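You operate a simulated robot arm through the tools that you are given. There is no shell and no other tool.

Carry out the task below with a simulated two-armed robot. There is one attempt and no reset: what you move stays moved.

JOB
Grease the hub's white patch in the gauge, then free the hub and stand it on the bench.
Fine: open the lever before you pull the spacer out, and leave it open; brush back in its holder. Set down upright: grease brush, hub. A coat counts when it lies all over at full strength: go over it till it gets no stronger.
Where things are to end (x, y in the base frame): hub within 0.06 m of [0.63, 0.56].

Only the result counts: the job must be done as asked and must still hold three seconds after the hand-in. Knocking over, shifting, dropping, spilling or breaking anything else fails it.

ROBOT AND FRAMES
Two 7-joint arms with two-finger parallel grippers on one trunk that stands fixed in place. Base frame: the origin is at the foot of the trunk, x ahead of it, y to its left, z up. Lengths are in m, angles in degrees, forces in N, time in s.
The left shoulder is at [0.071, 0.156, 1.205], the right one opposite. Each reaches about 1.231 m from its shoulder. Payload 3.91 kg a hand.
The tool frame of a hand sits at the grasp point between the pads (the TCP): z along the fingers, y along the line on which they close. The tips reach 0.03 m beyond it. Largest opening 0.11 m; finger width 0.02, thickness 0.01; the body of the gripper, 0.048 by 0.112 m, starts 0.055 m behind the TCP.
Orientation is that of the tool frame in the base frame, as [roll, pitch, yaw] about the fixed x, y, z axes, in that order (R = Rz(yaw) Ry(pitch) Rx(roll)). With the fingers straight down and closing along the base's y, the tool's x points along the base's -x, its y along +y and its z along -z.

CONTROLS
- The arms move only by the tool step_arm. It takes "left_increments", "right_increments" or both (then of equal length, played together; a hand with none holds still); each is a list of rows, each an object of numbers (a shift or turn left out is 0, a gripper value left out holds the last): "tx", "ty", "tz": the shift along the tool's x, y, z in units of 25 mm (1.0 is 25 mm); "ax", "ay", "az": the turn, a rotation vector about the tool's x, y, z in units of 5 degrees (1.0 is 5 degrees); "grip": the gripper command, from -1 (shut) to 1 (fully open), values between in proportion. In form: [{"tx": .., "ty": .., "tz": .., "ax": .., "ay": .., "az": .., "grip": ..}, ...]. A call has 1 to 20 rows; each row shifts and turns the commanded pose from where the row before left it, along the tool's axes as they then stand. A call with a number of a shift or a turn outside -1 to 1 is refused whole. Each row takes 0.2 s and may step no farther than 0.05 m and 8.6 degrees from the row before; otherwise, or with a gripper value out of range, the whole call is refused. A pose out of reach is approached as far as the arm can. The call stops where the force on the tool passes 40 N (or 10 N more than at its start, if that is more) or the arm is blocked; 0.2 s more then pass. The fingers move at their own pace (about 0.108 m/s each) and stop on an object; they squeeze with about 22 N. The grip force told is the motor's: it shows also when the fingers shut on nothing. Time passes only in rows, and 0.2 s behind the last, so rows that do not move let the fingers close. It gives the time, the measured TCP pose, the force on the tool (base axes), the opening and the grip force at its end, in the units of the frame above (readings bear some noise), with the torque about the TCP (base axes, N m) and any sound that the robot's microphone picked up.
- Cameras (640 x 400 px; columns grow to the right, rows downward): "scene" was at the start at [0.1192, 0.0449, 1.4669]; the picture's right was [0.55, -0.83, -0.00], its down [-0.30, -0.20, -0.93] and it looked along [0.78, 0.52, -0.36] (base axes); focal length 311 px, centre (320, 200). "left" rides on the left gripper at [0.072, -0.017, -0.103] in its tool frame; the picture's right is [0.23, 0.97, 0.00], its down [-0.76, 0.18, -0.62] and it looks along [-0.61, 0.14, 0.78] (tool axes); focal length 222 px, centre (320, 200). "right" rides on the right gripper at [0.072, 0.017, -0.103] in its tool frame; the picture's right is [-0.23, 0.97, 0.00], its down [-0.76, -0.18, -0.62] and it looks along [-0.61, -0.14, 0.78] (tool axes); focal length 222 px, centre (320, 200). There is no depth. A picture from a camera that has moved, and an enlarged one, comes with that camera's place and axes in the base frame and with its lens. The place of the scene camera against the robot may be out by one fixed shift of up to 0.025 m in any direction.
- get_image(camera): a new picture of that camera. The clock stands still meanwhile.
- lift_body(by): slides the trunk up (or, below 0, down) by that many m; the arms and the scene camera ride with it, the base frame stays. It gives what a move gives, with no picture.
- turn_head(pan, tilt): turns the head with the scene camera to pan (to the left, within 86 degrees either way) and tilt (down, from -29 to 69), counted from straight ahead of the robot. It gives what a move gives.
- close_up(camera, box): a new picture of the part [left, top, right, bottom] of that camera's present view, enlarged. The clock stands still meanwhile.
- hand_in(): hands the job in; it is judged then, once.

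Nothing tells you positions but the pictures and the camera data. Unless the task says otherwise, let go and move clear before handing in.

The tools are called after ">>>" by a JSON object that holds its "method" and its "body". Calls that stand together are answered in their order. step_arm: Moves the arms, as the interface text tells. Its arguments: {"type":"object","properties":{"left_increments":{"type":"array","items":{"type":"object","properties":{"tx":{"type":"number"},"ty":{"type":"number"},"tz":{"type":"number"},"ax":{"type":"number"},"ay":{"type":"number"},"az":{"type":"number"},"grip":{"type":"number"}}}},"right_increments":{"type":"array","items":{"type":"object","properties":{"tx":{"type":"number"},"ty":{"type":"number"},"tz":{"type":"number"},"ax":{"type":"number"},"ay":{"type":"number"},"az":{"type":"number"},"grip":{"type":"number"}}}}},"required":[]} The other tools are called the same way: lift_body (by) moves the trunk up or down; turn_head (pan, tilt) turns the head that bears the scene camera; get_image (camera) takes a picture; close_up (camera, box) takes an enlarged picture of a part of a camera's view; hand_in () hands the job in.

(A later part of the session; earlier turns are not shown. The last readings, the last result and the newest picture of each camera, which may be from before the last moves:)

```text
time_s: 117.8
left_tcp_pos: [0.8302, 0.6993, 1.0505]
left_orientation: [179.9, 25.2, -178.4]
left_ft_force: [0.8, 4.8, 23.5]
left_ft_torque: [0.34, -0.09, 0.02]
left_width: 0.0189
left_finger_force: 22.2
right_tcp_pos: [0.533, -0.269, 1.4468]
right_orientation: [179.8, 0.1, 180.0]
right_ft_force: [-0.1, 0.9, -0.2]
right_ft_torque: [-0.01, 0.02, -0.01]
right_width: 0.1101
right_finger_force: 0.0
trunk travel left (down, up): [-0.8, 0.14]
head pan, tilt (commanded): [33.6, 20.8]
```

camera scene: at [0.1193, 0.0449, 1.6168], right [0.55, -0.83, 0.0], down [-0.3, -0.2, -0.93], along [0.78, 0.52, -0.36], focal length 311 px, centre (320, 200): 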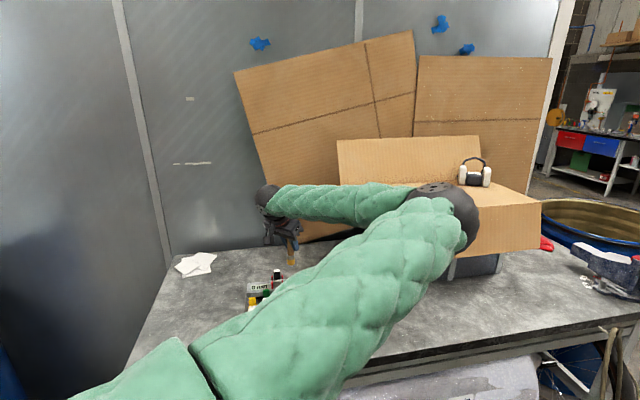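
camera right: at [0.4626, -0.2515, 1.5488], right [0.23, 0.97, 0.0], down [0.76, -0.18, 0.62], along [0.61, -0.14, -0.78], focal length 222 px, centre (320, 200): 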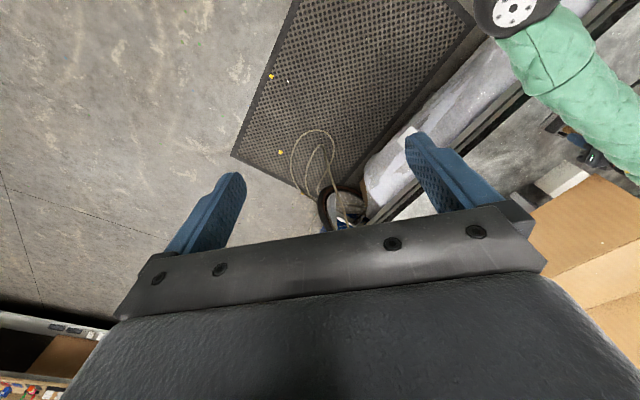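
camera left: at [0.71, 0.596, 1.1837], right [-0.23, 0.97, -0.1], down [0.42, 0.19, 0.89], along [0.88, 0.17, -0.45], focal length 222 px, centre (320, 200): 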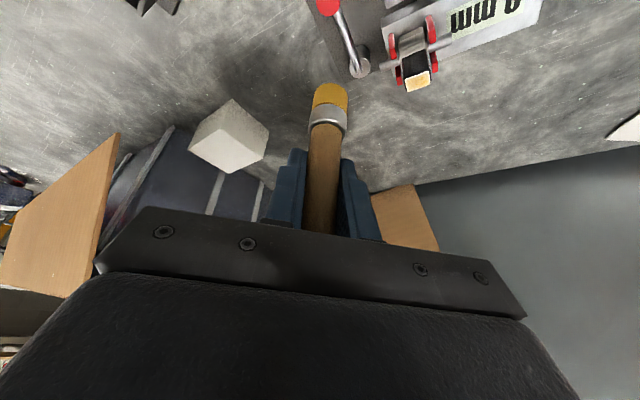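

>>> {"method": "step_arm", "body": {"left_increments": [{"tx": 0.429, "ty": 0.24, "tz": -0.254}, {"tx": -0.1272, "ty": -0.1692, "tz": 0.0598}, {"tx": -0.1272, "ty": -0.1692, "tz": 0.0598}, {"tx": -0.1272, "ty": -0.1692, "tz": 0.0598}, {"tx": -0.1272, "ty": -0.1692, "tz": 0.0598}, {"tx": -0.0974, "ty": 0.0895, "tz": 0.0459}, {"tx": 0.1272, "ty": 0.1692, "tz": -0.0598}, {"tx": 0.1272, "ty": 0.1692, "tz": -0.0598}, {"tx": 0.1272, "ty": 0.1692, "tz": -0.0598}, {"tx": 0.1272, "ty": 0.1692, "tz": -0.0598}, {"tx": -0.0974, "ty": 0.0895, "tz": 0.0459}, {"tx": -0.1272, "ty": -0.1692, "tz": 0.0598}, {"tx": -0.1272, "ty": -0.1692, "tz": 0.0598}, {"tx": -0.1272, "ty": -0.1692, "tz": 0.0598}, {"tx": -0.1272, "ty": -0.1692, "tz": 0.0598}, {"tx": -0.0974, "ty": 0.0895, "tz": 0.0459}, {"tx": 0.1272, "ty": 0.1692, "tz": -0.0598}, {"tx": 0.1272, "ty": 0.1692, "tz": -0.0598}, {"tx": 0.1272, "ty": 0.1692, "tz": -0.0598}, {"tx": 0.1272, "ty": 0.1692, "tz": -0.0598}]}}

>>> {"method": "step_arm", "body": {"left_increments": [{"tx": -0.0974, "ty": 0.0895, "tz": 0.0459}, {"tx": -0.1272, "ty": -0.1692, "tz": 0.0598}, {"tx": -0.1272, "ty": -0.1692, "tz": 0.0598}, {"tx": -0.1272, "ty": -0.1692, "tz": 0.0598}, {"tx": -0.1272, "ty": -0.1692, "tz": 0.0598}, {"tx": 0.0974, "ty": -0.0895, "tz": -0.0459}, {"tx": 0.0974, "ty": -0.0895, "tz": -0.0459}, {"tx": 0.0974, "ty": -0.0895, "tz": -0.0459}, {"tx": 0.0974, "ty": -0.0895, "tz": -0.0459}, {"tx": 0.1272, "ty": 0.1692, "tz": -0.0598}, {"tx": -0.0974, "ty": 0.0895, "tz": 0.0459}, {"tx": -0.0974, "ty": 0.0895, "tz": 0.0459}, {"tx": -0.0974, "ty": 0.0895, "tz": 0.0459}, {"tx": -0.0974, "ty": 0.0895, "tz": 0.0459}, {"tx": 0.1272, "ty": 0.1692, "tz": -0.0598}, {"tx": 0.0974, "ty": -0.0895, "tz": -0.0459}, {"tx": 0.0974, "ty": -0.0895, "tz": -0.0459}, {}]}}

>>> {"method": "step_arm", "body": {"left_increments": [{"tx": -0.256, "tz": -0.543}, {"tx": -0.256, "tz": -0.543}, {"ty": -0.8}, {"ty": -0.8}, {}]}}

>>> {"method": "close_up", "body": {"camera": "left", "box": [340, 50, 440, 140]}}

```text
time_s: 122.0
left_tcp_pos: [0.8267, 0.7111, 1.0496]
left_orientation: [180.0, 25.3, -178.5]
left_ft_force: [1.6, -1.3, 8.4]
left_ft_torque: [-0.21, -0.22, 0.0]
left_width: 0.0187
left_finger_force: 21.6
right_tcp_pos: [0.5346, -0.2694, 1.4458]
right_orientation: [180.0, -0.1, 179.9]
right_ft_force: [0.6, -0.5, -0.3]
right_ft_torque: [0.01, 0.0, -0.02]
right_width: 0.11
right_finger_force: 0.0
trunk travel left (down, up): [-0.8, 0.14]
head pan, tilt (commanded): [33.6, 20.8]
```

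```text
time_s: 125.8
left_tcp_pos: [0.8316, 0.7008, 1.0489]
left_orientation: [-179.9, 25.2, -178.4]
left_ft_force: [0.1, 1.3, 3.8]
left_ft_torque: [0.12, 0.04, -0.02]
left_width: 0.0191
left_finger_force: 22.3
right_tcp_pos: [0.5349, -0.2672, 1.4456]
right_orientation: [180.0, 0.1, -180.0]
right_ft_force: [-0.1, 0.3, -0.4]
right_ft_torque: [0.02, -0.01, 0.0]
right_width: 0.11
right_finger_force: 0.0
trunk travel left (down, up): [-0.8, 0.14]
head pan, tilt (commanded): [33.6, 20.8]
```

```text
time_s: 127.0
left_tcp_pos: [0.8332, 0.6634, 1.0755]
left_orientation: [-179.8, 25.1, -178.3]
left_ft_force: [-0.1, -0.2, 0.2]
left_ft_torque: [0.01, 0.0, 0.0]
left_width: 0.0188
left_finger_force: 21.9
right_tcp_pos: [0.5352, -0.2678, 1.4468]
right_orientation: [-179.9, 0.0, -180.0]
right_ft_force: [-0.7, -0.8, -0.2]
right_ft_torque: [0.02, 0.02, 0.0]
right_width: 0.1101
right_finger_force: 0.1
trunk travel left (down, up): [-0.8, 0.14]
head pan, tilt (commanded): [33.6, 20.8]
```

```text
4.44 times, centred on (390, 95) of left
camera zoom: at [0.7237, 0.6435, 1.1388], right [-0.23, 0.97, -0.1], down [0.42, 0.19, 0.89], along [0.88, 0.16, -0.45], focal length 987 px, centre (9, 667)
```

zoom: 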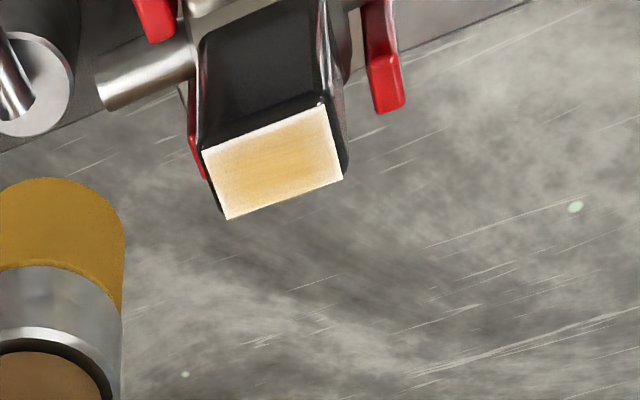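

The coat looks unchanged in this view, but glare makes horizontal surfaces look pale from here. I'll retreat toward the pot side and compare the patch with the pot's grease from the scene camera.

>>> {"method": "step_arm", "body": {"left_increments": [{"tx": -0.379, "tz": -0.805}, {"tx": -0.379, "tz": -0.805}, {"ty": -0.92}, {"ty": -0.92}, {}]}}

>>> {"method": "step_arm", "body": {"left_increments": [{"ax": 0.424, "az": 0.906}, {"ax": 0.424, "az": 0.906}, {"ax": 0.424, "az": 0.906}, {"ax": 0.424, "az": 0.906}, {"ax": 0.424, "az": 0.906}, {"ax": 0.424, "az": 0.906}, {"ax": 0.424, "az": 0.906}, {"ax": 0.424, "az": 0.906}, {"ax": 0.424, "az": 0.906}, {"ax": 0.424, "az": 0.906}, {"ax": 0.424, "az": 0.906}, {"ax": 0.424, "az": 0.906}, {"ax": 0.424, "az": 0.906}, {"ax": 0.424, "az": 0.906}, {"ax": 0.424, "az": 0.906}, {"ax": 0.424, "az": 0.906}, {"ax": 0.424, "az": 0.906}, {"ax": 0.424, "az": 0.906}, {}]}}

>>> {"method": "step_arm", "body": {"left_increments": [{"tx": -0.909, "ty": -0.15, "tz": 0.426}, {"tx": -0.909, "ty": -0.15, "tz": 0.426}, {"tx": -0.909, "ty": -0.15, "tz": 0.426}, {"tx": -0.909, "ty": -0.15, "tz": 0.426}, {"tx": -0.909, "ty": -0.15, "tz": 0.426}, {"tx": -0.909, "ty": -0.15, "tz": 0.426}, {"tx": -0.909, "ty": -0.15, "tz": 0.426}, {}]}}

>>> {"method": "get_image", "body": {"camera": "scene"}}

>>> {"method": "close_up", "body": {"camera": "scene", "box": [260, 260, 300, 290]}}

```text
time_s: 128.2
left_tcp_pos: [0.8349, 0.6152, 1.1236]
left_orientation: [-179.9, 25.2, -178.4]
left_ft_force: [0.1, 0.6, -1.0]
left_ft_torque: [0.01, -0.01, -0.01]
left_width: 0.0187
left_finger_force: 21.6
right_tcp_pos: [0.5346, -0.266, 1.4461]
right_orientation: [-179.9, 0.0, -180.0]
right_ft_force: [0.1, 0.1, 0.2]
right_ft_torque: [0.0, 0.02, -0.03]
right_width: 0.1099
right_finger_force: 0.1
trunk travel left (down, up): [-0.8, 0.14]
head pan, tilt (commanded): [33.6, 20.8]
```

```text
time_s: 132.2
left_tcp_pos: [0.8332, 0.6149, 1.1212]
left_orientation: [179.9, 25.1, 91.5]
left_ft_force: [-0.9, -0.9, -0.5]
left_ft_torque: [0.03, 0.01, 0.0]
left_width: 0.0188
left_finger_force: 22.0
right_tcp_pos: [0.5362, -0.2681, 1.4458]
right_orientation: [180.0, -0.1, -179.9]
right_ft_force: [-0.2, -0.3, 0.3]
right_ft_torque: [0.03, -0.04, 0.0]
right_width: 0.1099
right_finger_force: 0.0
trunk travel left (down, up): [-0.8, 0.14]
head pan, tilt (commanded): [33.6, 20.8]
```

```text
time_s: 134.0
left_tcp_pos: [0.8132, 0.4411, 1.1234]
left_orientation: [179.9, 25.2, 91.5]
left_ft_force: [0.7, 0.2, -0.2]
left_ft_torque: [0.0, 0.0, -0.02]
left_width: 0.0187
left_finger_force: 21.9
right_tcp_pos: [0.5362, -0.2678, 1.4453]
right_orientation: [180.0, 0.0, -180.0]
right_ft_force: [-0.2, 0.6, -0.5]
right_ft_torque: [0.0, -0.01, 0.02]
right_width: 0.11
right_finger_force: 0.1
trunk travel left (down, up): [-0.8, 0.14]
head pan, tilt (commanded): [33.6, 20.8]
```

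```text
taken
camera scene: at [0.1194, 0.0456, 1.6168], right [0.55, -0.83, 0.0], down [-0.3, -0.2, -0.93], along [0.78, 0.52, -0.36], focal length 311 px, centre (320, 200)
```

scene: 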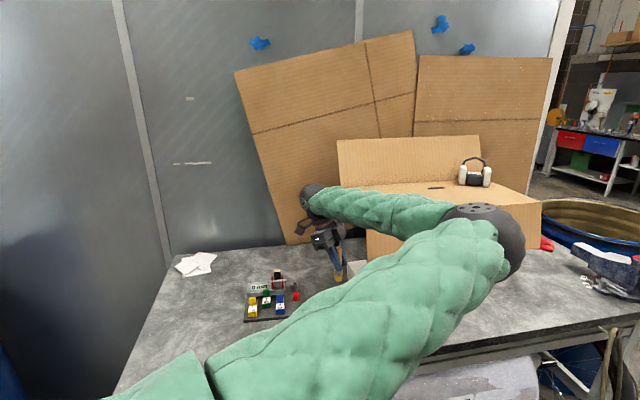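

```text
13.33 times, centred on (280, 275) of scene
camera zoom: at [0.1194, 0.0456, 1.6168], right [0.55, -0.83, 0.0], down [-0.3, -0.2, -0.93], along [0.78, 0.52, -0.36], focal length 4141 px, centre (853, -800)
```

zoom: 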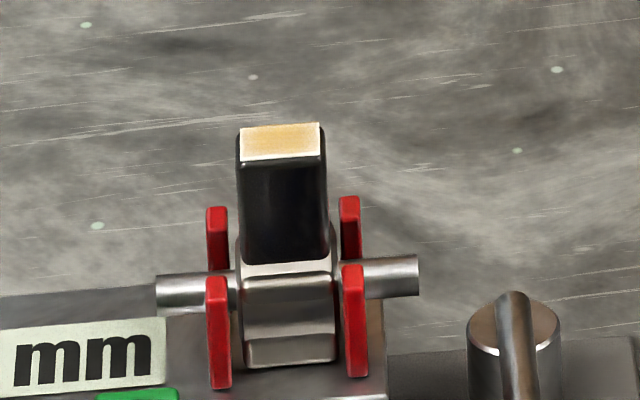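

From the scene view the patch is only a pale tan, weaker than the pot's deep amber. I'll dip once more while I'm here, then make several firm passes.

>>> {"method": "step_arm", "body": {"left_increments": [{"ty": -0.48}, {"tx": 0.39, "tz": 0.833}, {"tx": 0.39, "tz": 0.833}, {"tx": 0.39, "tz": 0.833}, {"tx": 0.39, "tz": 0.833}, {"tx": 0.39, "tz": 0.833}, {"tx": 0.36, "tz": 0.77}, {}, {}]}}

>>> {"method": "step_arm", "body": {"left_increments": [{"tx": 0.034, "tz": 0.0724}, {"tx": 0.034, "tz": 0.0724}, {"tx": 0.034, "tz": 0.0724}, {}, {}]}}

>>> {"method": "step_arm", "body": {"left_increments": [{"tx": 0.034, "tz": 0.0724}, {}, {}]}}

>>> {"method": "close_up", "body": {"camera": "left", "box": [270, 20, 420, 170]}}

```text
time_s: 136.0
left_tcp_pos: [0.8015, 0.44, 0.9838]
left_orientation: [179.9, 25.1, 91.4]
left_ft_force: [0.3, 0.4, 0.3]
left_ft_torque: [-0.03, -0.03, 0.01]
left_width: 0.0186
left_finger_force: 21.9
right_tcp_pos: [0.5346, -0.2683, 1.4448]
right_orientation: [180.0, -0.1, -180.0]
right_ft_force: [-0.4, 0.0, 1.1]
right_ft_torque: [-0.02, -0.02, -0.03]
right_width: 0.1099
right_finger_force: 0.0
trunk travel left (down, up): [-0.8, 0.14]
head pan, tilt (commanded): [33.6, 20.8]
```

```text
time_s: 137.2
left_tcp_pos: [0.8004, 0.44, 0.98]
left_orientation: [179.9, 25.1, 91.4]
left_ft_force: [-0.5, 0.2, -0.6]
left_ft_torque: [-0.02, -0.02, -0.01]
left_width: 0.0188
left_finger_force: 22.2
right_tcp_pos: [0.5338, -0.2674, 1.4467]
right_orientation: [180.0, -0.1, -180.0]
right_ft_force: [-0.4, -0.2, -0.5]
right_ft_torque: [0.0, -0.02, -0.03]
right_width: 0.11
right_finger_force: 0.1
trunk travel left (down, up): [-0.8, 0.14]
head pan, tilt (commanded): [33.6, 20.8]
```

```text
time_s: 138.0
left_tcp_pos: [0.7995, 0.4393, 0.9784]
left_orientation: [179.9, 25.2, 91.5]
left_ft_force: [1.0, 0.9, -0.5]
left_ft_torque: [-0.04, 0.0, 0.02]
left_width: 0.0192
left_finger_force: 22.1
right_tcp_pos: [0.5349, -0.2673, 1.4463]
right_orientation: [179.9, 0.1, 180.0]
right_ft_force: [0.0, 1.0, 0.9]
right_ft_torque: [-0.02, 0.0, -0.02]
right_width: 0.1099
right_finger_force: 0.0
trunk travel left (down, up): [-0.8, 0.14]
head pan, tilt (commanded): [33.6, 20.8]
```

```text
2.67 times, centred on (345, 95) of left
camera zoom: at [0.78, 0.5485, 1.0409], right [0.97, 0.23, -0.09], down [0.19, -0.42, 0.89], along [0.17, -0.88, -0.45], focal length 592 px, centre (253, 480)
```

zoom: 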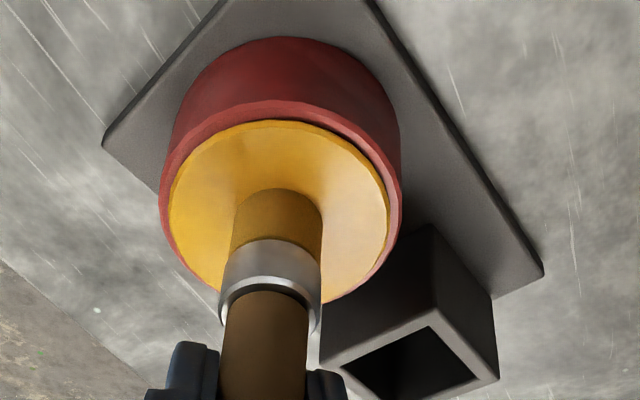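

>>> {"method": "step_arm", "body": {"left_increments": [{"tx": 0.034, "tz": 0.0724}, {}, {}]}}

>>> {"method": "step_arm", "body": {"left_increments": [{"tx": 0.034, "tz": 0.0724}, {}, {}]}}

```text
time_s: 138.8
left_tcp_pos: [0.7988, 0.44, 0.9769]
left_orientation: [179.7, 25.2, 91.5]
left_ft_force: [0.8, -0.1, 5.1]
left_ft_torque: [0.06, -0.04, -0.02]
left_width: 0.0186
left_finger_force: 22.0
right_tcp_pos: [0.5355, -0.2687, 1.4449]
right_orientation: [-179.9, 0.0, 179.9]
right_ft_force: [0.5, -1.0, 0.3]
right_ft_torque: [-0.01, -0.04, -0.02]
right_width: 0.1101
right_finger_force: 0.1
trunk travel left (down, up): [-0.8, 0.14]
head pan, tilt (commanded): [33.6, 20.8]
```

```text
time_s: 139.6
left_tcp_pos: [0.7991, 0.4395, 0.9769]
left_orientation: [179.6, 25.0, 91.4]
left_ft_force: [2.8, 0.2, 23.2]
left_ft_torque: [0.2, -0.16, 0.0]
left_width: 0.0188
left_finger_force: 21.2
right_tcp_pos: [0.5328, -0.2682, 1.4463]
right_orientation: [179.9, 0.1, 180.0]
right_ft_force: [-0.6, 0.3, 0.6]
right_ft_torque: [0.0, 0.01, -0.01]
right_width: 0.11
right_finger_force: 0.0
trunk travel left (down, up): [-0.8, 0.14]
head pan, tilt (commanded): [33.6, 20.8]
```

>>> {"method": "step_arm", "body": {"left_increments": [{"tx": -0.208, "tz": -0.444}, {"tx": -0.416, "tz": -0.887}, {"tx": -0.416, "tz": -0.887}, {"tx": -0.416, "tz": -0.887}, {"tx": -0.416, "tz": -0.887}, {"tx": -0.416, "tz": -0.887}, {"tx": -0.208, "tz": -0.444}, {"tx": 0.909, "ty": 0.15, "tz": -0.426}, {"tx": 0.909, "ty": 0.15, "tz": -0.426}, {"tx": 0.909, "ty": 0.15, "tz": -0.426}, {"tx": 0.909, "ty": 0.15, "tz": -0.426}, {"tx": 0.909, "ty": 0.15, "tz": -0.426}, {"tx": 0.909, "ty": 0.15, "tz": -0.426}, {"tx": 0.909, "ty": 0.15, "tz": -0.426}, {}]}}

>>> {"method": "step_arm", "body": {"left_increments": [{"ax": -0.424, "az": -0.906}, {"ax": -0.424, "az": -0.906}, {"ax": -0.424, "az": -0.906}, {"ax": -0.424, "az": -0.906}, {"ax": -0.424, "az": -0.906}, {"ax": -0.424, "az": -0.906}, {"ax": -0.424, "az": -0.906}, {"ax": -0.424, "az": -0.906}, {"ax": -0.424, "az": -0.906}, {"ax": -0.424, "az": -0.906}, {"ax": -0.424, "az": -0.906}, {"ax": -0.424, "az": -0.906}, {"ax": -0.424, "az": -0.906}, {"ax": -0.424, "az": -0.906}, {"ax": -0.424, "az": -0.906}, {"ax": -0.424, "az": -0.906}, {"ax": -0.424, "az": -0.906}, {"ax": -0.424, "az": -0.906}, {}]}}

```text
time_s: 142.8
left_tcp_pos: [0.8211, 0.6174, 1.1252]
left_orientation: [179.9, 25.0, 91.3]
left_ft_force: [-0.2, -0.6, -1.1]
left_ft_torque: [-0.01, 0.0, 0.01]
left_width: 0.0186
left_finger_force: 22.0
right_tcp_pos: [0.5352, -0.2685, 1.4446]
right_orientation: [180.0, -0.1, -180.0]
right_ft_force: [0.8, -0.9, -0.3]
right_ft_torque: [0.06, 0.03, 0.0]
right_width: 0.1099
right_finger_force: 0.1
trunk travel left (down, up): [-0.8, 0.14]
head pan, tilt (commanded): [33.6, 20.8]
```

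```text
time_s: 146.8
left_tcp_pos: [0.8203, 0.617, 1.1229]
left_orientation: [-179.9, 25.3, -178.4]
left_ft_force: [0.1, 0.0, 0.5]
left_ft_torque: [0.02, 0.0, 0.01]
left_width: 0.0189
left_finger_force: 22.2
right_tcp_pos: [0.5359, -0.2671, 1.4458]
right_orientation: [179.9, 0.0, 180.0]
right_ft_force: [-0.3, 1.0, -0.2]
right_ft_torque: [-0.03, 0.01, -0.02]
right_width: 0.1102
right_finger_force: 0.1
trunk travel left (down, up): [-0.8, 0.14]
head pan, tilt (commanded): [33.6, 20.8]
```

>>> {"method": "step_arm", "body": {"left_increments": [{"tx": 0.159, "ty": 0.847, "tz": 0.62}, {"tx": 0.159, "ty": 0.847, "tz": 0.62}, {"tx": 0.159, "ty": 0.847, "tz": 0.62}, {"tx": 0.159, "ty": 0.847, "tz": 0.62}, {}, {}]}}

>>> {"method": "step_arm", "body": {"left_increments": [{"tx": 0.068, "tz": 0.145}, {"tx": 0.068, "tz": 0.145}, {"tx": 0.034, "tz": 0.0724}, {}, {}]}}

```text
time_s: 148.2
left_tcp_pos: [0.8295, 0.7016, 1.0592]
left_orientation: [-180.0, 25.3, -178.6]
left_ft_force: [0.4, 0.3, -0.5]
left_ft_torque: [0.01, -0.05, -0.01]
left_width: 0.0188
left_finger_force: 22.4
right_tcp_pos: [0.5346, -0.2669, 1.4458]
right_orientation: [180.0, 0.0, -179.9]
right_ft_force: [-0.3, -0.3, 0.3]
right_ft_torque: [0.01, 0.0, 0.03]
right_width: 0.1102
right_finger_force: 0.1
trunk travel left (down, up): [-0.8, 0.14]
head pan, tilt (commanded): [33.6, 20.8]
```

```text
time_s: 149.4
left_tcp_pos: [0.83, 0.7009, 1.0489]
left_orientation: [180.0, 25.3, -178.4]
left_ft_force: [0.5, 0.0, 1.0]
left_ft_torque: [-0.05, 0.05, -0.02]
left_width: 0.0188
left_finger_force: 22.1
right_tcp_pos: [0.5344, -0.2664, 1.4465]
right_orientation: [179.9, 0.0, 180.0]
right_ft_force: [0.5, -0.2, 0.8]
right_ft_torque: [-0.03, -0.04, -0.01]
right_width: 0.1102
right_finger_force: 0.1
trunk travel left (down, up): [-0.8, 0.14]
head pan, tilt (commanded): [33.6, 20.8]
```

>>> {"method": "step_arm", "body": {"left_increments": [{"tx": 0.034, "tz": 0.0724}, {"tx": 0.017, "tz": 0.036}, {}, {}]}}

>>> {"method": "step_arm", "body": {"left_increments": [{"tx": -0.1156, "ty": -0.1538, "tz": 0.0544}, {"tx": -0.1156, "ty": -0.1538, "tz": 0.0544}, {"tx": 0.1156, "ty": 0.1538, "tz": -0.0544}, {"tx": 0.1156, "ty": 0.1538, "tz": -0.0544}, {"tx": 0.1156, "ty": 0.1538, "tz": -0.0544}, {"tx": 0.1156, "ty": 0.1538, "tz": -0.0544}, {"tx": -0.1156, "ty": -0.1538, "tz": 0.0544}, {"tx": -0.1156, "ty": -0.1538, "tz": 0.0544}, {"tx": -0.1156, "ty": -0.1538, "tz": 0.0544}, {"tx": -0.1156, "ty": -0.1538, "tz": 0.0544}, {"tx": 0.1156, "ty": 0.1538, "tz": -0.0544}, {"tx": 0.1156, "ty": 0.1538, "tz": -0.0544}, {"tx": 0.1156, "ty": 0.1538, "tz": -0.0544}, {"tx": 0.1156, "ty": 0.1538, "tz": -0.0544}, {"tx": -0.1156, "ty": -0.1538, "tz": 0.0544}, {"tx": -0.1156, "ty": -0.1538, "tz": 0.0544}]}}

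```text
time_s: 150.4
left_tcp_pos: [0.8311, 0.7009, 1.0497]
left_orientation: [179.8, 25.4, -178.5]
left_ft_force: [1.2, 1.3, 21.8]
left_ft_torque: [0.05, 0.06, 0.02]
left_width: 0.0192
left_finger_force: 21.7
right_tcp_pos: [0.5333, -0.269, 1.4464]
right_orientation: [179.9, 0.0, 180.0]
right_ft_force: [-0.9, -0.4, -0.4]
right_ft_torque: [0.0, 0.01, -0.01]
right_width: 0.11
right_finger_force: 0.0
trunk travel left (down, up): [-0.8, 0.14]
head pan, tilt (commanded): [33.6, 20.8]
```

```text
time_s: 153.8
left_tcp_pos: [0.8295, 0.7009, 1.0475]
left_orientation: [180.0, 25.1, -178.5]
left_ft_force: [0.7, -0.9, 10.3]
left_ft_torque: [-0.12, 0.02, 0.02]
left_width: 0.0188
left_finger_force: 22.1
right_tcp_pos: [0.5346, -0.2687, 1.4454]
right_orientation: [179.9, 0.0, -180.0]
right_ft_force: [0.2, 0.1, -0.1]
right_ft_torque: [-0.04, 0.02, -0.02]
right_width: 0.1099
right_finger_force: 0.0
trunk travel left (down, up): [-0.8, 0.14]
head pan, tilt (commanded): [33.6, 20.8]
```

>>> {"method": "step_arm", "body": {"left_increments": [{"tx": -0.256, "tz": -0.543}, {"tx": -0.256, "tz": -0.543}, {"ty": -0.8}, {"ty": -0.8}, {}]}}

>>> {"method": "close_up", "body": {"camera": "left", "box": [340, 50, 440, 140]}}

>>> {"method": "close_up", "body": {"camera": "left", "box": [370, 70, 420, 110]}}

```text
time_s: 155.0
left_tcp_pos: [0.8333, 0.6608, 1.0748]
left_orientation: [-179.9, 25.2, -178.5]
left_ft_force: [0.3, 0.0, 0.4]
left_ft_torque: [0.02, 0.04, -0.01]
left_width: 0.0185
left_finger_force: 21.6
right_tcp_pos: [0.5351, -0.2668, 1.4458]
right_orientation: [-180.0, 0.0, 179.9]
right_ft_force: [-0.4, -0.3, 0.3]
right_ft_torque: [-0.02, 0.01, 0.04]
right_width: 0.1102
right_finger_force: 0.1
trunk travel left (down, up): [-0.8, 0.14]
head pan, tilt (commanded): [33.6, 20.8]
```

```text
4.44 times, centred on (390, 95) of left
camera zoom: at [0.7242, 0.6415, 1.1376], right [-0.23, 0.97, -0.1], down [0.42, 0.19, 0.89], along [0.88, 0.16, -0.45], focal length 987 px, centre (9, 667)
```

zoom: 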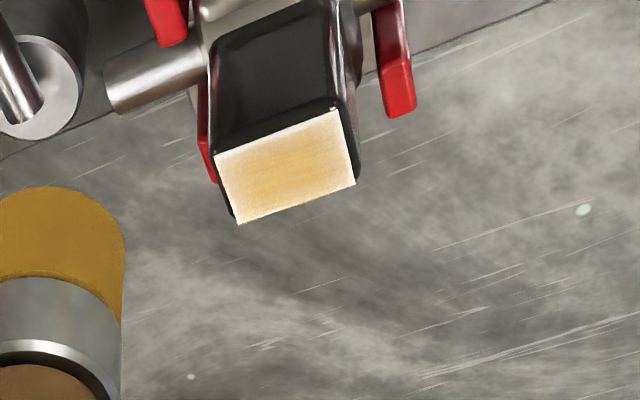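

```text
10.00 times, centred on (395, 90) of left
camera zoom: at [0.7242, 0.6415, 1.1376], right [-0.23, 0.97, -0.1], down [0.42, 0.19, 0.89], along [0.88, 0.16, -0.45], focal length 2221 px, centre (-430, 1300)
```

zoom: 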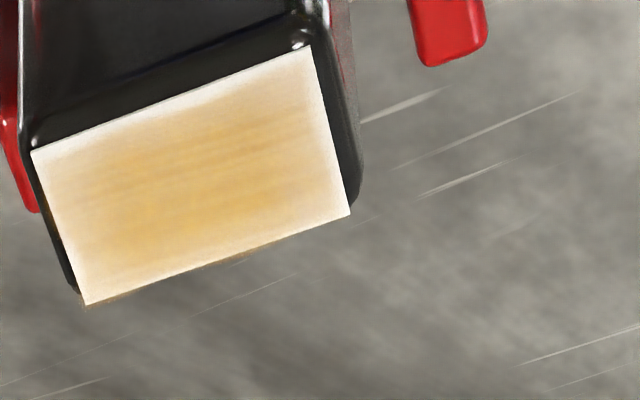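

The coat looks identical in tone and streak pattern to earlier, which suggests it is saturated. As a test I'll work the weaker-looking right edge firmly and see whether it changes at all.

>>> {"method": "step_arm", "body": {"left_increments": [{"ty": 0.8}, {"ty": 0.8}, {"tx": 0.17, "tz": 0.362}, {"tx": 0.17, "tz": 0.362}, {"tx": 0.12, "tz": 0.255}, {"tx": 0.034, "tz": 0.0724}, {}, {}]}}

```text
time_s: 156.8
left_tcp_pos: [0.8311, 0.7011, 1.0472]
left_orientation: [-179.9, 25.2, -178.4]
left_ft_force: [0.3, -1.2, -0.8]
left_ft_torque: [0.01, 0.01, 0.0]
left_width: 0.0186
left_finger_force: 22.0
right_tcp_pos: [0.5366, -0.2677, 1.445]
right_orientation: [180.0, 0.0, 179.9]
right_ft_force: [0.0, -0.9, 0.0]
right_ft_torque: [-0.02, -0.03, -0.01]
right_width: 0.1099
right_finger_force: 0.0
trunk travel left (down, up): [-0.8, 0.14]
head pan, tilt (commanded): [33.6, 20.8]
```

>>> {"method": "step_arm", "body": {"left_increments": [{"tx": 0.034, "tz": 0.0724}, {"tx": 0.02, "tz": 0.045}, {"tx": 0.0925, "ty": 0.123, "tz": -0.0435}, {"tx": 0.0925, "ty": 0.123, "tz": -0.0435}, {"tx": -0.0974, "ty": 0.0895, "tz": 0.0459}, {"tx": -0.0974, "ty": 0.0895, "tz": 0.0459}, {"tx": 0.0974, "ty": -0.0895, "tz": -0.0459}, {"tx": 0.0974, "ty": -0.0895, "tz": -0.0459}, {"tx": 0.0974, "ty": -0.0895, "tz": -0.0459}, {"tx": 0.0974, "ty": -0.0895, "tz": -0.0459}, {"tx": -0.0974, "ty": 0.0895, "tz": 0.0459}, {"tx": -0.0974, "ty": 0.0895, "tz": 0.0459}, {"tx": -0.0974, "ty": 0.0895, "tz": 0.0459}, {"tx": -0.0974, "ty": 0.0895, "tz": 0.0459}, {"tx": 0.0974, "ty": -0.0895, "tz": -0.0459}, {"tx": 0.0974, "ty": -0.0895, "tz": -0.0459}, {}]}}

>>> {"method": "step_arm", "body": {"left_increments": [{"tx": -0.0925, "ty": -0.123, "tz": 0.0435}, {"tx": -0.0925, "ty": -0.123, "tz": 0.0435}, {"tx": -0.0925, "ty": -0.123, "tz": 0.0435}, {"tx": -0.0925, "ty": -0.123, "tz": 0.0435}, {"tx": -0.0974, "ty": 0.0895, "tz": 0.0459}, {"tx": -0.0974, "ty": 0.0895, "tz": 0.0459}, {"tx": 0.0974, "ty": -0.0895, "tz": -0.0459}, {"tx": 0.0974, "ty": -0.0895, "tz": -0.0459}, {"tx": 0.0974, "ty": -0.0895, "tz": -0.0459}, {"tx": 0.0974, "ty": -0.0895, "tz": -0.0459}, {"tx": -0.0974, "ty": 0.0895, "tz": 0.0459}, {"tx": -0.0974, "ty": 0.0895, "tz": 0.0459}, {"tx": 0.0925, "ty": 0.123, "tz": -0.0435}, {"tx": 0.0925, "ty": 0.123, "tz": -0.0435}, {}]}}

>>> {"method": "step_arm", "body": {"left_increments": [{"tx": -0.256, "tz": -0.543}, {"tx": -0.256, "tz": -0.543}, {"ty": -0.8}, {"ty": -0.8}, {}]}}

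>>> {"method": "close_up", "body": {"camera": "left", "box": [370, 70, 420, 110]}}

```text
time_s: 160.4
left_tcp_pos: [0.8253, 0.707, 1.0451]
left_orientation: [180.0, 25.2, -178.4]
left_ft_force: [4.7, 2.0, 15.6]
left_ft_torque: [0.18, -0.39, 0.02]
left_width: 0.0188
left_finger_force: 22.0
right_tcp_pos: [0.5344, -0.2678, 1.4454]
right_orientation: [-179.9, 0.0, 180.0]
right_ft_force: [-0.5, 0.1, 0.3]
right_ft_torque: [-0.01, 0.01, 0.0]
right_width: 0.1101
right_finger_force: 0.1
trunk travel left (down, up): [-0.8, 0.14]
head pan, tilt (commanded): [33.6, 20.8]
```

```text
time_s: 163.6
left_tcp_pos: [0.8313, 0.7022, 1.0443]
left_orientation: [-179.9, 25.0, -178.5]
left_ft_force: [-0.2, 0.3, -0.4]
left_ft_torque: [-0.01, 0.03, 0.0]
left_width: 0.0187
left_finger_force: 21.9
right_tcp_pos: [0.5355, -0.2685, 1.4461]
right_orientation: [179.9, 0.1, 179.9]
right_ft_force: [-0.4, -0.1, 0.0]
right_ft_torque: [-0.02, 0.0, 0.0]
right_width: 0.1102
right_finger_force: 0.0
trunk travel left (down, up): [-0.8, 0.14]
head pan, tilt (commanded): [33.6, 20.8]
```

```text
time_s: 164.8
left_tcp_pos: [0.8326, 0.6617, 1.0758]
left_orientation: [-179.8, 25.1, -178.4]
left_ft_force: [0.3, 1.1, -0.3]
left_ft_torque: [-0.04, 0.01, -0.01]
left_width: 0.0185
left_finger_force: 22.3
right_tcp_pos: [0.5355, -0.2667, 1.4457]
right_orientation: [-179.9, 0.1, 179.9]
right_ft_force: [1.2, 0.2, 0.0]
right_ft_torque: [0.0, -0.05, 0.0]
right_width: 0.1098
right_finger_force: 0.2
trunk travel left (down, up): [-0.8, 0.14]
head pan, tilt (commanded): [33.6, 20.8]
```

```text
10.00 times, centred on (395, 90) of left
camera zoom: at [0.7245, 0.6412, 1.1388], right [-0.23, 0.97, -0.1], down [0.42, 0.19, 0.89], along [0.88, 0.16, -0.45], focal length 2221 px, centre (-430, 1300)
```

zoom: 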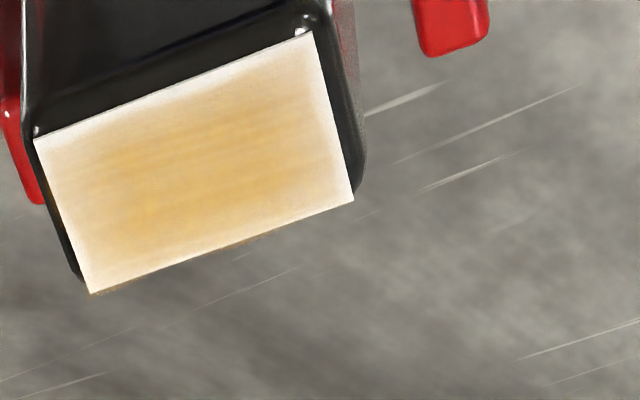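

Even firm edge strokes change nothing now, so the coat is at its strongest all over. I'll take the brush back to its holder along the same route.

>>> {"method": "step_arm", "body": {"left_increments": [{"tx": -0.379, "tz": -0.805}, {"tx": -0.379, "tz": -0.805}, {"ty": -0.92}, {"ty": -0.92}, {}]}}

>>> {"method": "step_arm", "body": {"left_increments": [{"ax": 0.424, "az": 0.906}, {"ax": 0.424, "az": 0.906}, {"ax": 0.424, "az": 0.906}, {"ax": 0.424, "az": 0.906}, {"ax": 0.424, "az": 0.906}, {"ax": 0.424, "az": 0.906}, {"ax": 0.424, "az": 0.906}, {"ax": 0.424, "az": 0.906}, {"ax": 0.424, "az": 0.906}, {"ax": 0.424, "az": 0.906}, {"ax": 0.424, "az": 0.906}, {"ax": 0.424, "az": 0.906}, {"ax": 0.424, "az": 0.906}, {"ax": 0.424, "az": 0.906}, {"ax": 0.424, "az": 0.906}, {"ax": 0.424, "az": 0.906}, {"ax": 0.424, "az": 0.906}, {"ax": 0.424, "az": 0.906}, {}]}}

>>> {"method": "step_arm", "body": {"left_increments": [{"tx": -0.636, "ty": -0.217, "tz": 0.866}, {"tx": -0.636, "ty": -0.217, "tz": 0.866}, {"tx": -0.636, "ty": -0.217, "tz": 0.866}, {"tx": -0.636, "ty": -0.217, "tz": 0.866}, {"tx": -0.636, "ty": -0.217, "tz": 0.866}, {"tx": -0.636, "ty": -0.217, "tz": 0.866}, {"tx": -0.636, "ty": -0.217, "tz": 0.866}, {}, {}]}}

>>> {"method": "get_image", "body": {"camera": "left"}}

>>> {"method": "close_up", "body": {"camera": "scene", "box": [260, 255, 310, 295]}}

```text
time_s: 166.0
left_tcp_pos: [0.8307, 0.6167, 1.1175]
left_orientation: [-180.0, 25.2, -178.5]
left_ft_force: [-0.4, 1.2, -0.4]
left_ft_torque: [0.02, 0.0, -0.03]
left_width: 0.0188
left_finger_force: 21.8
right_tcp_pos: [0.5353, -0.2659, 1.4456]
right_orientation: [179.9, 0.0, -180.0]
right_ft_force: [-0.4, 0.4, 0.0]
right_ft_torque: [-0.03, 0.0, -0.04]
right_width: 0.1099
right_finger_force: 0.1
trunk travel left (down, up): [-0.8, 0.14]
head pan, tilt (commanded): [33.6, 20.8]
```

```text
time_s: 170.0
left_tcp_pos: [0.834, 0.6144, 1.119]
left_orientation: [179.9, 25.1, 91.5]
left_ft_force: [0.4, -0.2, -0.2]
left_ft_torque: [0.03, 0.01, -0.01]
left_width: 0.0188
left_finger_force: 22.2
right_tcp_pos: [0.5343, -0.2685, 1.4451]
right_orientation: [-180.0, 0.1, 180.0]
right_ft_force: [0.1, -0.8, -0.1]
right_ft_torque: [0.01, 0.02, 0.0]
right_width: 0.1101
right_finger_force: 0.1
trunk travel left (down, up): [-0.8, 0.14]
head pan, tilt (commanded): [33.6, 20.8]
```

```text
time_s: 172.0
left_tcp_pos: [0.8021, 0.4469, 1.0272]
left_orientation: [180.0, 25.1, 91.4]
left_ft_force: [-0.4, 0.1, -0.3]
left_ft_torque: [-0.03, -0.02, 0.03]
left_width: 0.0191
left_finger_force: 21.8
right_tcp_pos: [0.5358, -0.2689, 1.4449]
right_orientation: [-180.0, 0.0, -180.0]
right_ft_force: [0.1, 0.2, 0.7]
right_ft_torque: [-0.01, 0.02, -0.01]
right_width: 0.1101
right_finger_force: 0.1
trunk travel left (down, up): [-0.8, 0.14]
head pan, tilt (commanded): [33.6, 20.8]
```

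```text
taken
camera left: at [0.7825, 0.5556, 1.0903], right [0.97, 0.23, -0.09], down [0.19, -0.42, 0.89], along [0.17, -0.88, -0.45], focal length 222 px, centre (320, 200)
```

left: 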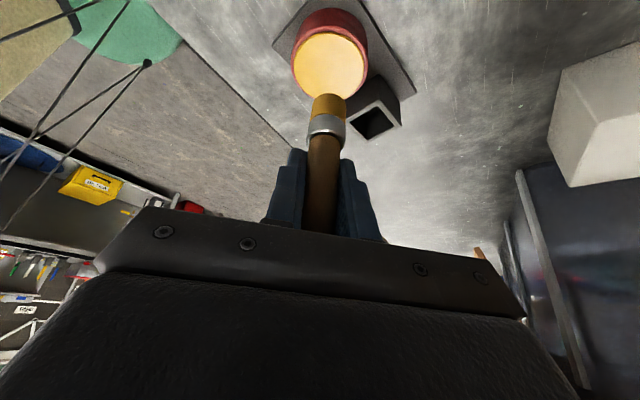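

```text
10.00 times, centred on (285, 275) of scene
camera zoom: at [0.1194, 0.0444, 1.6168], right [0.55, -0.83, 0.0], down [-0.3, -0.2, -0.93], along [0.78, 0.52, -0.36], focal length 3106 px, centre (670, -550)
```

zoom: 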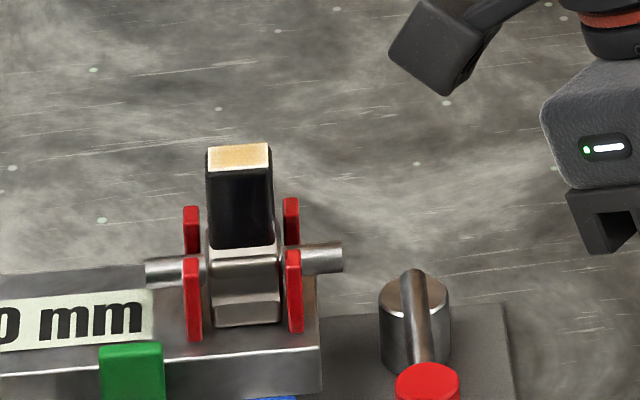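

>>> {"method": "close_up", "body": {"camera": "scene", "box": [260, 260, 300, 290]}}

>>> {"method": "close_up", "body": {"camera": "scene", "box": [268, 264, 288, 276]}}

```text
13.33 times, centred on (280, 275) of scene
camera zoom: at [0.1194, 0.0444, 1.6168], right [0.55, -0.83, 0.0], down [-0.3, -0.2, -0.93], along [0.78, 0.52, -0.36], focal length 4141 px, centre (853, -800)
```

zoom: 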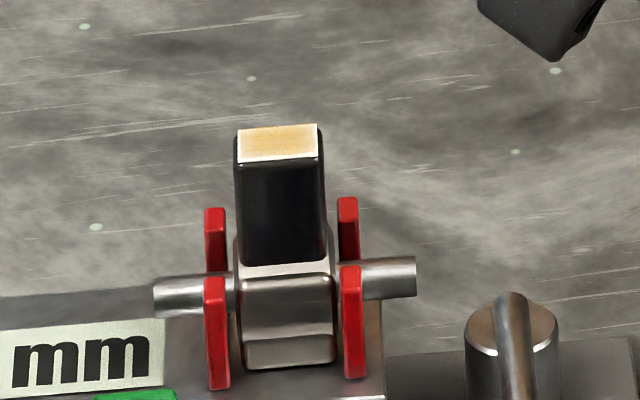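

```text
16.00 times, centred on (278, 270) of scene
camera zoom: at [0.1194, 0.0444, 1.6168], right [0.55, -0.83, 0.0], down [-0.3, -0.2, -0.93], along [0.78, 0.52, -0.36], focal length 4969 px, centre (992, -920)
```

zoom: 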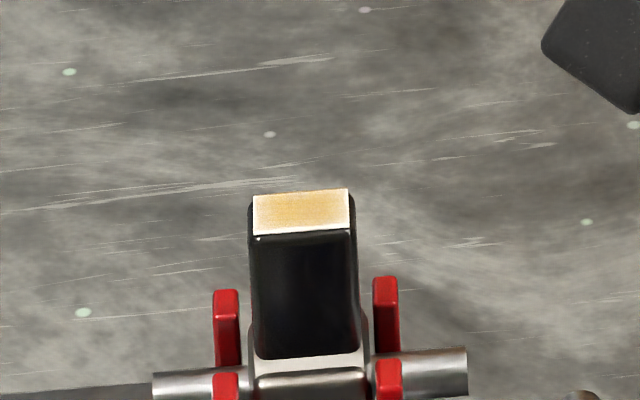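

There may be a thin lighter strip at the −e and +n edges, so I won't assume it's done. I'll dip once more and run laps with the brush centred right along the patch's perimeter.

>>> {"method": "step_arm", "body": {"left_increments": [{"tx": -0.19, "tz": 0.1}, {"tx": 0.28, "tz": 0.59}, {"tx": 0.28, "tz": 0.59}, {"tx": 0.25, "tz": 0.54}, {}, {}]}}

>>> {"method": "step_arm", "body": {"left_increments": [{"tx": 0.034, "tz": 0.0724}, {"tx": 0.034, "tz": 0.0724}, {}, {}]}}

>>> {"method": "step_arm", "body": {"left_increments": [{"tx": 0.034, "tz": 0.0724}, {}, {}]}}

```text
time_s: 173.4
left_tcp_pos: [0.8008, 0.4421, 0.9811]
left_orientation: [179.9, 25.1, 91.5]
left_ft_force: [-0.8, 0.2, -0.5]
left_ft_torque: [0.01, 0.01, -0.04]
left_width: 0.0188
left_finger_force: 21.8
right_tcp_pos: [0.5359, -0.2687, 1.4453]
right_orientation: [180.0, 0.0, -180.0]
right_ft_force: [-0.5, 0.0, 0.5]
right_ft_torque: [0.01, 0.02, 0.02]
right_width: 0.1101
right_finger_force: 0.0
trunk travel left (down, up): [-0.8, 0.14]
head pan, tilt (commanded): [33.6, 20.8]
```

```text
time_s: 174.4
left_tcp_pos: [0.7999, 0.4443, 0.9776]
left_orientation: [179.9, 25.0, 91.5]
left_ft_force: [0.0, 0.5, -0.3]
left_ft_torque: [0.01, 0.02, 0.01]
left_width: 0.0185
left_finger_force: 21.4
right_tcp_pos: [0.5359, -0.2688, 1.4449]
right_orientation: [-180.0, -0.1, -180.0]
right_ft_force: [0.1, 0.0, 0.3]
right_ft_torque: [0.01, -0.02, 0.0]
right_width: 0.1102
right_finger_force: 0.1
trunk travel left (down, up): [-0.8, 0.14]
head pan, tilt (commanded): [33.6, 20.8]
```

```text
time_s: 175.2
left_tcp_pos: [0.8014, 0.4444, 0.9756]
left_orientation: [179.8, 25.1, 91.5]
left_ft_force: [-0.1, -0.6, -0.6]
left_ft_torque: [0.03, 0.03, -0.01]
left_width: 0.0188
left_finger_force: 22.1
right_tcp_pos: [0.5355, -0.2682, 1.4458]
right_orientation: [-180.0, 0.0, 180.0]
right_ft_force: [-0.5, 0.3, -0.7]
right_ft_torque: [-0.01, -0.01, 0.02]
right_width: 0.1099
right_finger_force: 0.1
trunk travel left (down, up): [-0.8, 0.14]
head pan, tilt (commanded): [33.6, 20.8]
```

>>> {"method": "step_arm", "body": {"left_increments": [{"tx": 0.034, "tz": 0.0724}, {"tx": 0.034, "tz": 0.0724}, {}, {}]}}

>>> {"method": "close_up", "body": {"camera": "left", "box": [270, 20, 420, 170]}}

```text
time_s: 176.2
left_tcp_pos: [0.8005, 0.4435, 0.9726]
left_orientation: [179.8, 25.1, 91.5]
left_ft_force: [1.8, -0.6, 4.1]
left_ft_torque: [-0.01, -0.07, 0.0]
left_width: 0.0187
left_finger_force: 21.7
right_tcp_pos: [0.5348, -0.2689, 1.4458]
right_orientation: [180.0, 0.0, 179.9]
right_ft_force: [0.0, -0.4, -0.3]
right_ft_torque: [-0.02, 0.02, -0.02]
right_width: 0.1098
right_finger_force: 0.0
trunk travel left (down, up): [-0.8, 0.14]
head pan, tilt (commanded): [33.6, 20.8]
```

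```text
2.67 times, centred on (345, 95) of left
camera zoom: at [0.7806, 0.5536, 1.0349], right [0.97, 0.23, -0.09], down [0.19, -0.42, 0.89], along [0.17, -0.88, -0.45], focal length 592 px, centre (253, 480)
```

zoom: 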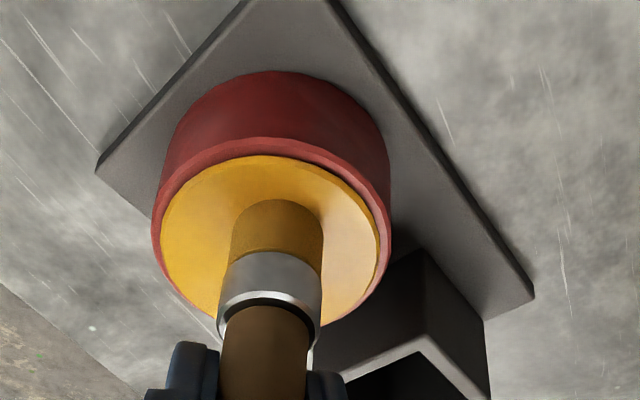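

Loaded again. Returning to the patch.

>>> {"method": "step_arm", "body": {"left_increments": [{"tx": -0.208, "tz": -0.444}, {"tx": -0.416, "tz": -0.887}, {"tx": -0.416, "tz": -0.887}, {"tx": -0.416, "tz": -0.887}, {"tx": -0.416, "tz": -0.887}, {"tx": -0.416, "tz": -0.887}, {"tx": -0.208, "tz": -0.444}, {"tx": 0.909, "ty": 0.16, "tz": -0.426}, {"tx": 0.909, "ty": 0.16, "tz": -0.426}, {"tx": 0.909, "ty": 0.16, "tz": -0.426}, {"tx": 0.909, "ty": 0.16, "tz": -0.426}, {"tx": 0.909, "ty": 0.16, "tz": -0.426}, {"tx": 0.909, "ty": 0.16, "tz": -0.426}, {"tx": 0.909, "ty": 0.16, "tz": -0.426}, {}]}}

>>> {"method": "step_arm", "body": {"left_increments": [{"ax": -0.424, "az": -0.906}, {"ax": -0.424, "az": -0.906}, {"ax": -0.424, "az": -0.906}, {"ax": -0.424, "az": -0.906}, {"ax": -0.424, "az": -0.906}, {"ax": -0.424, "az": -0.906}, {"ax": -0.424, "az": -0.906}, {"ax": -0.424, "az": -0.906}, {"ax": -0.424, "az": -0.906}, {"ax": -0.424, "az": -0.906}, {"ax": -0.424, "az": -0.906}, {"ax": -0.424, "az": -0.906}, {"ax": -0.424, "az": -0.906}, {"ax": -0.424, "az": -0.906}, {"ax": -0.424, "az": -0.906}, {"ax": -0.424, "az": -0.906}, {"ax": -0.424, "az": -0.906}, {"ax": -0.424, "az": -0.906}, {}]}}

```text
time_s: 179.4
left_tcp_pos: [0.8234, 0.6178, 1.1193]
left_orientation: [179.9, 25.1, 91.4]
left_ft_force: [-0.1, -0.4, -0.3]
left_ft_torque: [0.04, 0.01, -0.01]
left_width: 0.0188
left_finger_force: 21.4
right_tcp_pos: [0.5358, -0.2692, 1.4461]
right_orientation: [179.9, 0.0, 180.0]
right_ft_force: [0.4, 1.0, 0.3]
right_ft_torque: [0.0, -0.04, -0.01]
right_width: 0.1102
right_finger_force: 0.0
trunk travel left (down, up): [-0.8, 0.14]
head pan, tilt (commanded): [33.6, 20.8]
```

```text
time_s: 183.4
left_tcp_pos: [0.8243, 0.6202, 1.1187]
left_orientation: [-180.0, 25.1, -178.3]
left_ft_force: [0.4, -0.1, -0.4]
left_ft_torque: [-0.01, -0.01, 0.01]
left_width: 0.0184
left_finger_force: 22.1
right_tcp_pos: [0.5345, -0.2676, 1.4452]
right_orientation: [180.0, 0.0, 179.9]
right_ft_force: [0.2, -0.1, 0.3]
right_ft_torque: [-0.01, 0.01, 0.0]
right_width: 0.1099
right_finger_force: 0.1
trunk travel left (down, up): [-0.8, 0.14]
head pan, tilt (commanded): [33.6, 20.8]
```

>>> {"method": "step_arm", "body": {"left_increments": [{"tx": 0.1985, "ty": 0.814, "tz": 0.61}, {"tx": 0.1985, "ty": 0.814, "tz": 0.61}, {"tx": 0.1985, "ty": 0.814, "tz": 0.61}, {"tx": 0.1985, "ty": 0.814, "tz": 0.61}, {}, {}]}}

>>> {"method": "step_arm", "body": {"left_increments": [{"tx": 0.068, "tz": 0.145}, {"tx": 0.068, "tz": 0.145}, {"tx": 0.034, "tz": 0.0724}, {}, {}]}}

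```text
time_s: 184.8
left_tcp_pos: [0.8292, 0.7013, 1.055]
left_orientation: [-180.0, 25.2, -178.4]
left_ft_force: [-0.1, 0.3, -0.4]
left_ft_torque: [0.01, 0.0, 0.0]
left_width: 0.0187
left_finger_force: 22.4
right_tcp_pos: [0.5343, -0.2679, 1.4451]
right_orientation: [180.0, -0.1, 180.0]
right_ft_force: [-0.8, 0.5, 0.4]
right_ft_torque: [0.0, -0.03, 0.02]
right_width: 0.1099
right_finger_force: 0.0
trunk travel left (down, up): [-0.8, 0.14]
head pan, tilt (commanded): [33.6, 20.8]
```

```text
time_s: 186.0
left_tcp_pos: [0.829, 0.7017, 1.0453]
left_orientation: [-179.9, 25.2, -178.5]
left_ft_force: [0.5, 0.1, 0.4]
left_ft_torque: [0.0, -0.01, 0.01]
left_width: 0.0188
left_finger_force: 21.8
right_tcp_pos: [0.5346, -0.2676, 1.4439]
right_orientation: [179.9, 0.0, 180.0]
right_ft_force: [-0.8, -0.5, -1.0]
right_ft_torque: [0.02, 0.02, 0.0]
right_width: 0.1102
right_finger_force: 0.0
trunk travel left (down, up): [-0.8, 0.14]
head pan, tilt (commanded): [33.6, 20.8]
```

>>> {"method": "step_arm", "body": {"left_increments": [{"tx": 0.034, "tz": 0.0724}, {"tx": 0.494, "ty": 0.134, "tz": -0.188}, {"tx": -0.1114, "ty": 0.1022, "tz": 0.0524}, {"tx": -0.1114, "ty": 0.1022, "tz": 0.0524}, {"tx": -0.1114, "ty": 0.1022, "tz": 0.0524}, {"tx": -0.1114, "ty": 0.1022, "tz": 0.0524}, {"tx": -0.1272, "ty": -0.1692, "tz": 0.0598}, {"tx": -0.1272, "ty": -0.1692, "tz": 0.0598}, {"tx": -0.1272, "ty": -0.1692, "tz": 0.0598}, {"tx": -0.1272, "ty": -0.1692, "tz": 0.0598}, {"tx": 0.1114, "ty": -0.1022, "tz": -0.0524}, {"tx": 0.1114, "ty": -0.1022, "tz": -0.0524}, {"tx": 0.1114, "ty": -0.1022, "tz": -0.0524}, {"tx": 0.1114, "ty": -0.1022, "tz": -0.0524}, {"tx": 0.1272, "ty": 0.1692, "tz": -0.0598}, {"tx": 0.1272, "ty": 0.1692, "tz": -0.0598}, {"tx": 0.1272, "ty": 0.1692, "tz": -0.0598}, {"tx": 0.1272, "ty": 0.1692, "tz": -0.0598}]}}

>>> {"method": "step_arm", "body": {"left_increments": [{"tx": -0.1114, "ty": 0.1022, "tz": 0.0524}, {"tx": -0.1114, "ty": 0.1022, "tz": 0.0524}, {"tx": -0.1114, "ty": 0.1022, "tz": 0.0524}, {"tx": -0.1114, "ty": 0.1022, "tz": 0.0524}, {"tx": -0.1272, "ty": -0.1692, "tz": 0.0598}, {"tx": -0.1272, "ty": -0.1692, "tz": 0.0598}, {"tx": -0.1272, "ty": -0.1692, "tz": 0.0598}, {"tx": -0.1272, "ty": -0.1692, "tz": 0.0598}, {"tx": 0.1114, "ty": -0.1022, "tz": -0.0524}, {"tx": 0.1114, "ty": -0.1022, "tz": -0.0524}, {"tx": 0.1114, "ty": -0.1022, "tz": -0.0524}, {"tx": 0.1114, "ty": -0.1022, "tz": -0.0524}, {"tx": 0.1272, "ty": 0.1692, "tz": -0.0598}, {"tx": 0.1272, "ty": 0.1692, "tz": -0.0598}, {"tx": 0.1272, "ty": 0.1692, "tz": -0.0598}, {"tx": 0.1272, "ty": 0.1692, "tz": -0.0598}, {"tx": -0.2386, "ty": -0.0669, "tz": 0.112}, {"tx": -0.2386, "ty": -0.0669, "tz": 0.112}, {}]}}

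>>> {"method": "step_arm", "body": {"left_increments": [{"tx": -0.256, "tz": -0.543}, {"tx": -0.256, "tz": -0.543}, {"ty": -0.8}, {"ty": -0.8}, {}]}}

>>> {"method": "close_up", "body": {"camera": "left", "box": [370, 70, 420, 110]}}

>>> {"method": "close_up", "body": {"camera": "left", "box": [340, 50, 440, 140]}}

```text
time_s: 189.8
left_tcp_pos: [0.8144, 0.7051, 1.0454]
left_orientation: [-180.0, 25.3, -178.5]
left_ft_force: [1.8, -2.4, 16.2]
left_ft_torque: [-0.3, -0.21, -0.03]
left_width: 0.0188
left_finger_force: 22.1
right_tcp_pos: [0.5336, -0.2688, 1.4448]
right_orientation: [179.9, 0.0, -180.0]
right_ft_force: [0.1, -0.8, 0.0]
right_ft_torque: [-0.01, 0.0, 0.0]
right_width: 0.1101
right_finger_force: 0.1
trunk travel left (down, up): [-0.8, 0.14]
head pan, tilt (commanded): [33.6, 20.8]
```

```text
time_s: 193.8
left_tcp_pos: [0.8288, 0.702, 1.0438]
left_orientation: [180.0, 25.1, -178.3]
left_ft_force: [-1.2, 0.0, 3.6]
left_ft_torque: [0.0, 0.06, 0.01]
left_width: 0.0192
left_finger_force: 22.2
right_tcp_pos: [0.535, -0.2675, 1.4459]
right_orientation: [-180.0, 0.0, 180.0]
right_ft_force: [0.5, 0.2, -0.2]
right_ft_torque: [0.01, 0.01, 0.03]
right_width: 0.1098
right_finger_force: 0.1
trunk travel left (down, up): [-0.8, 0.14]
head pan, tilt (commanded): [33.6, 20.8]
```

```text
time_s: 195.0
left_tcp_pos: [0.83, 0.6611, 1.0728]
left_orientation: [-179.8, 25.2, -178.5]
left_ft_force: [0.3, 0.1, -0.7]
left_ft_torque: [-0.04, 0.0, -0.01]
left_width: 0.0191
left_finger_force: 22.0
right_tcp_pos: [0.5356, -0.2667, 1.4447]
right_orientation: [180.0, -0.1, -180.0]
right_ft_force: [-0.9, 0.2, 0.0]
right_ft_torque: [0.0, 0.01, 0.02]
right_width: 0.1099
right_finger_force: 0.0
trunk travel left (down, up): [-0.8, 0.14]
head pan, tilt (commanded): [33.6, 20.8]
```

```text
10.00 times, centred on (395, 90) of left
camera zoom: at [0.7214, 0.6418, 1.1359], right [-0.23, 0.97, -0.1], down [0.42, 0.19, 0.89], along [0.88, 0.16, -0.45], focal length 2221 px, centre (-430, 1300)
```

zoom: 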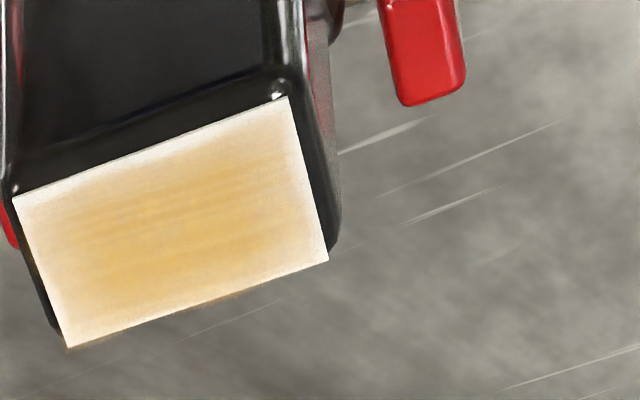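

```text
4.44 times, centred on (390, 95) of left
camera zoom: at [0.7214, 0.6418, 1.1359], right [-0.23, 0.97, -0.1], down [0.42, 0.19, 0.89], along [0.88, 0.16, -0.45], focal length 987 px, centre (9, 667)
```

zoom: 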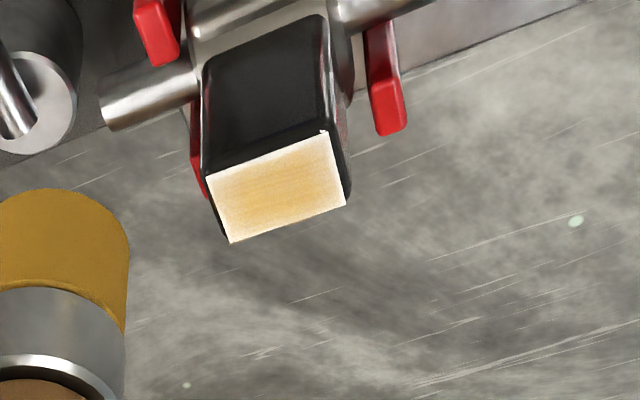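

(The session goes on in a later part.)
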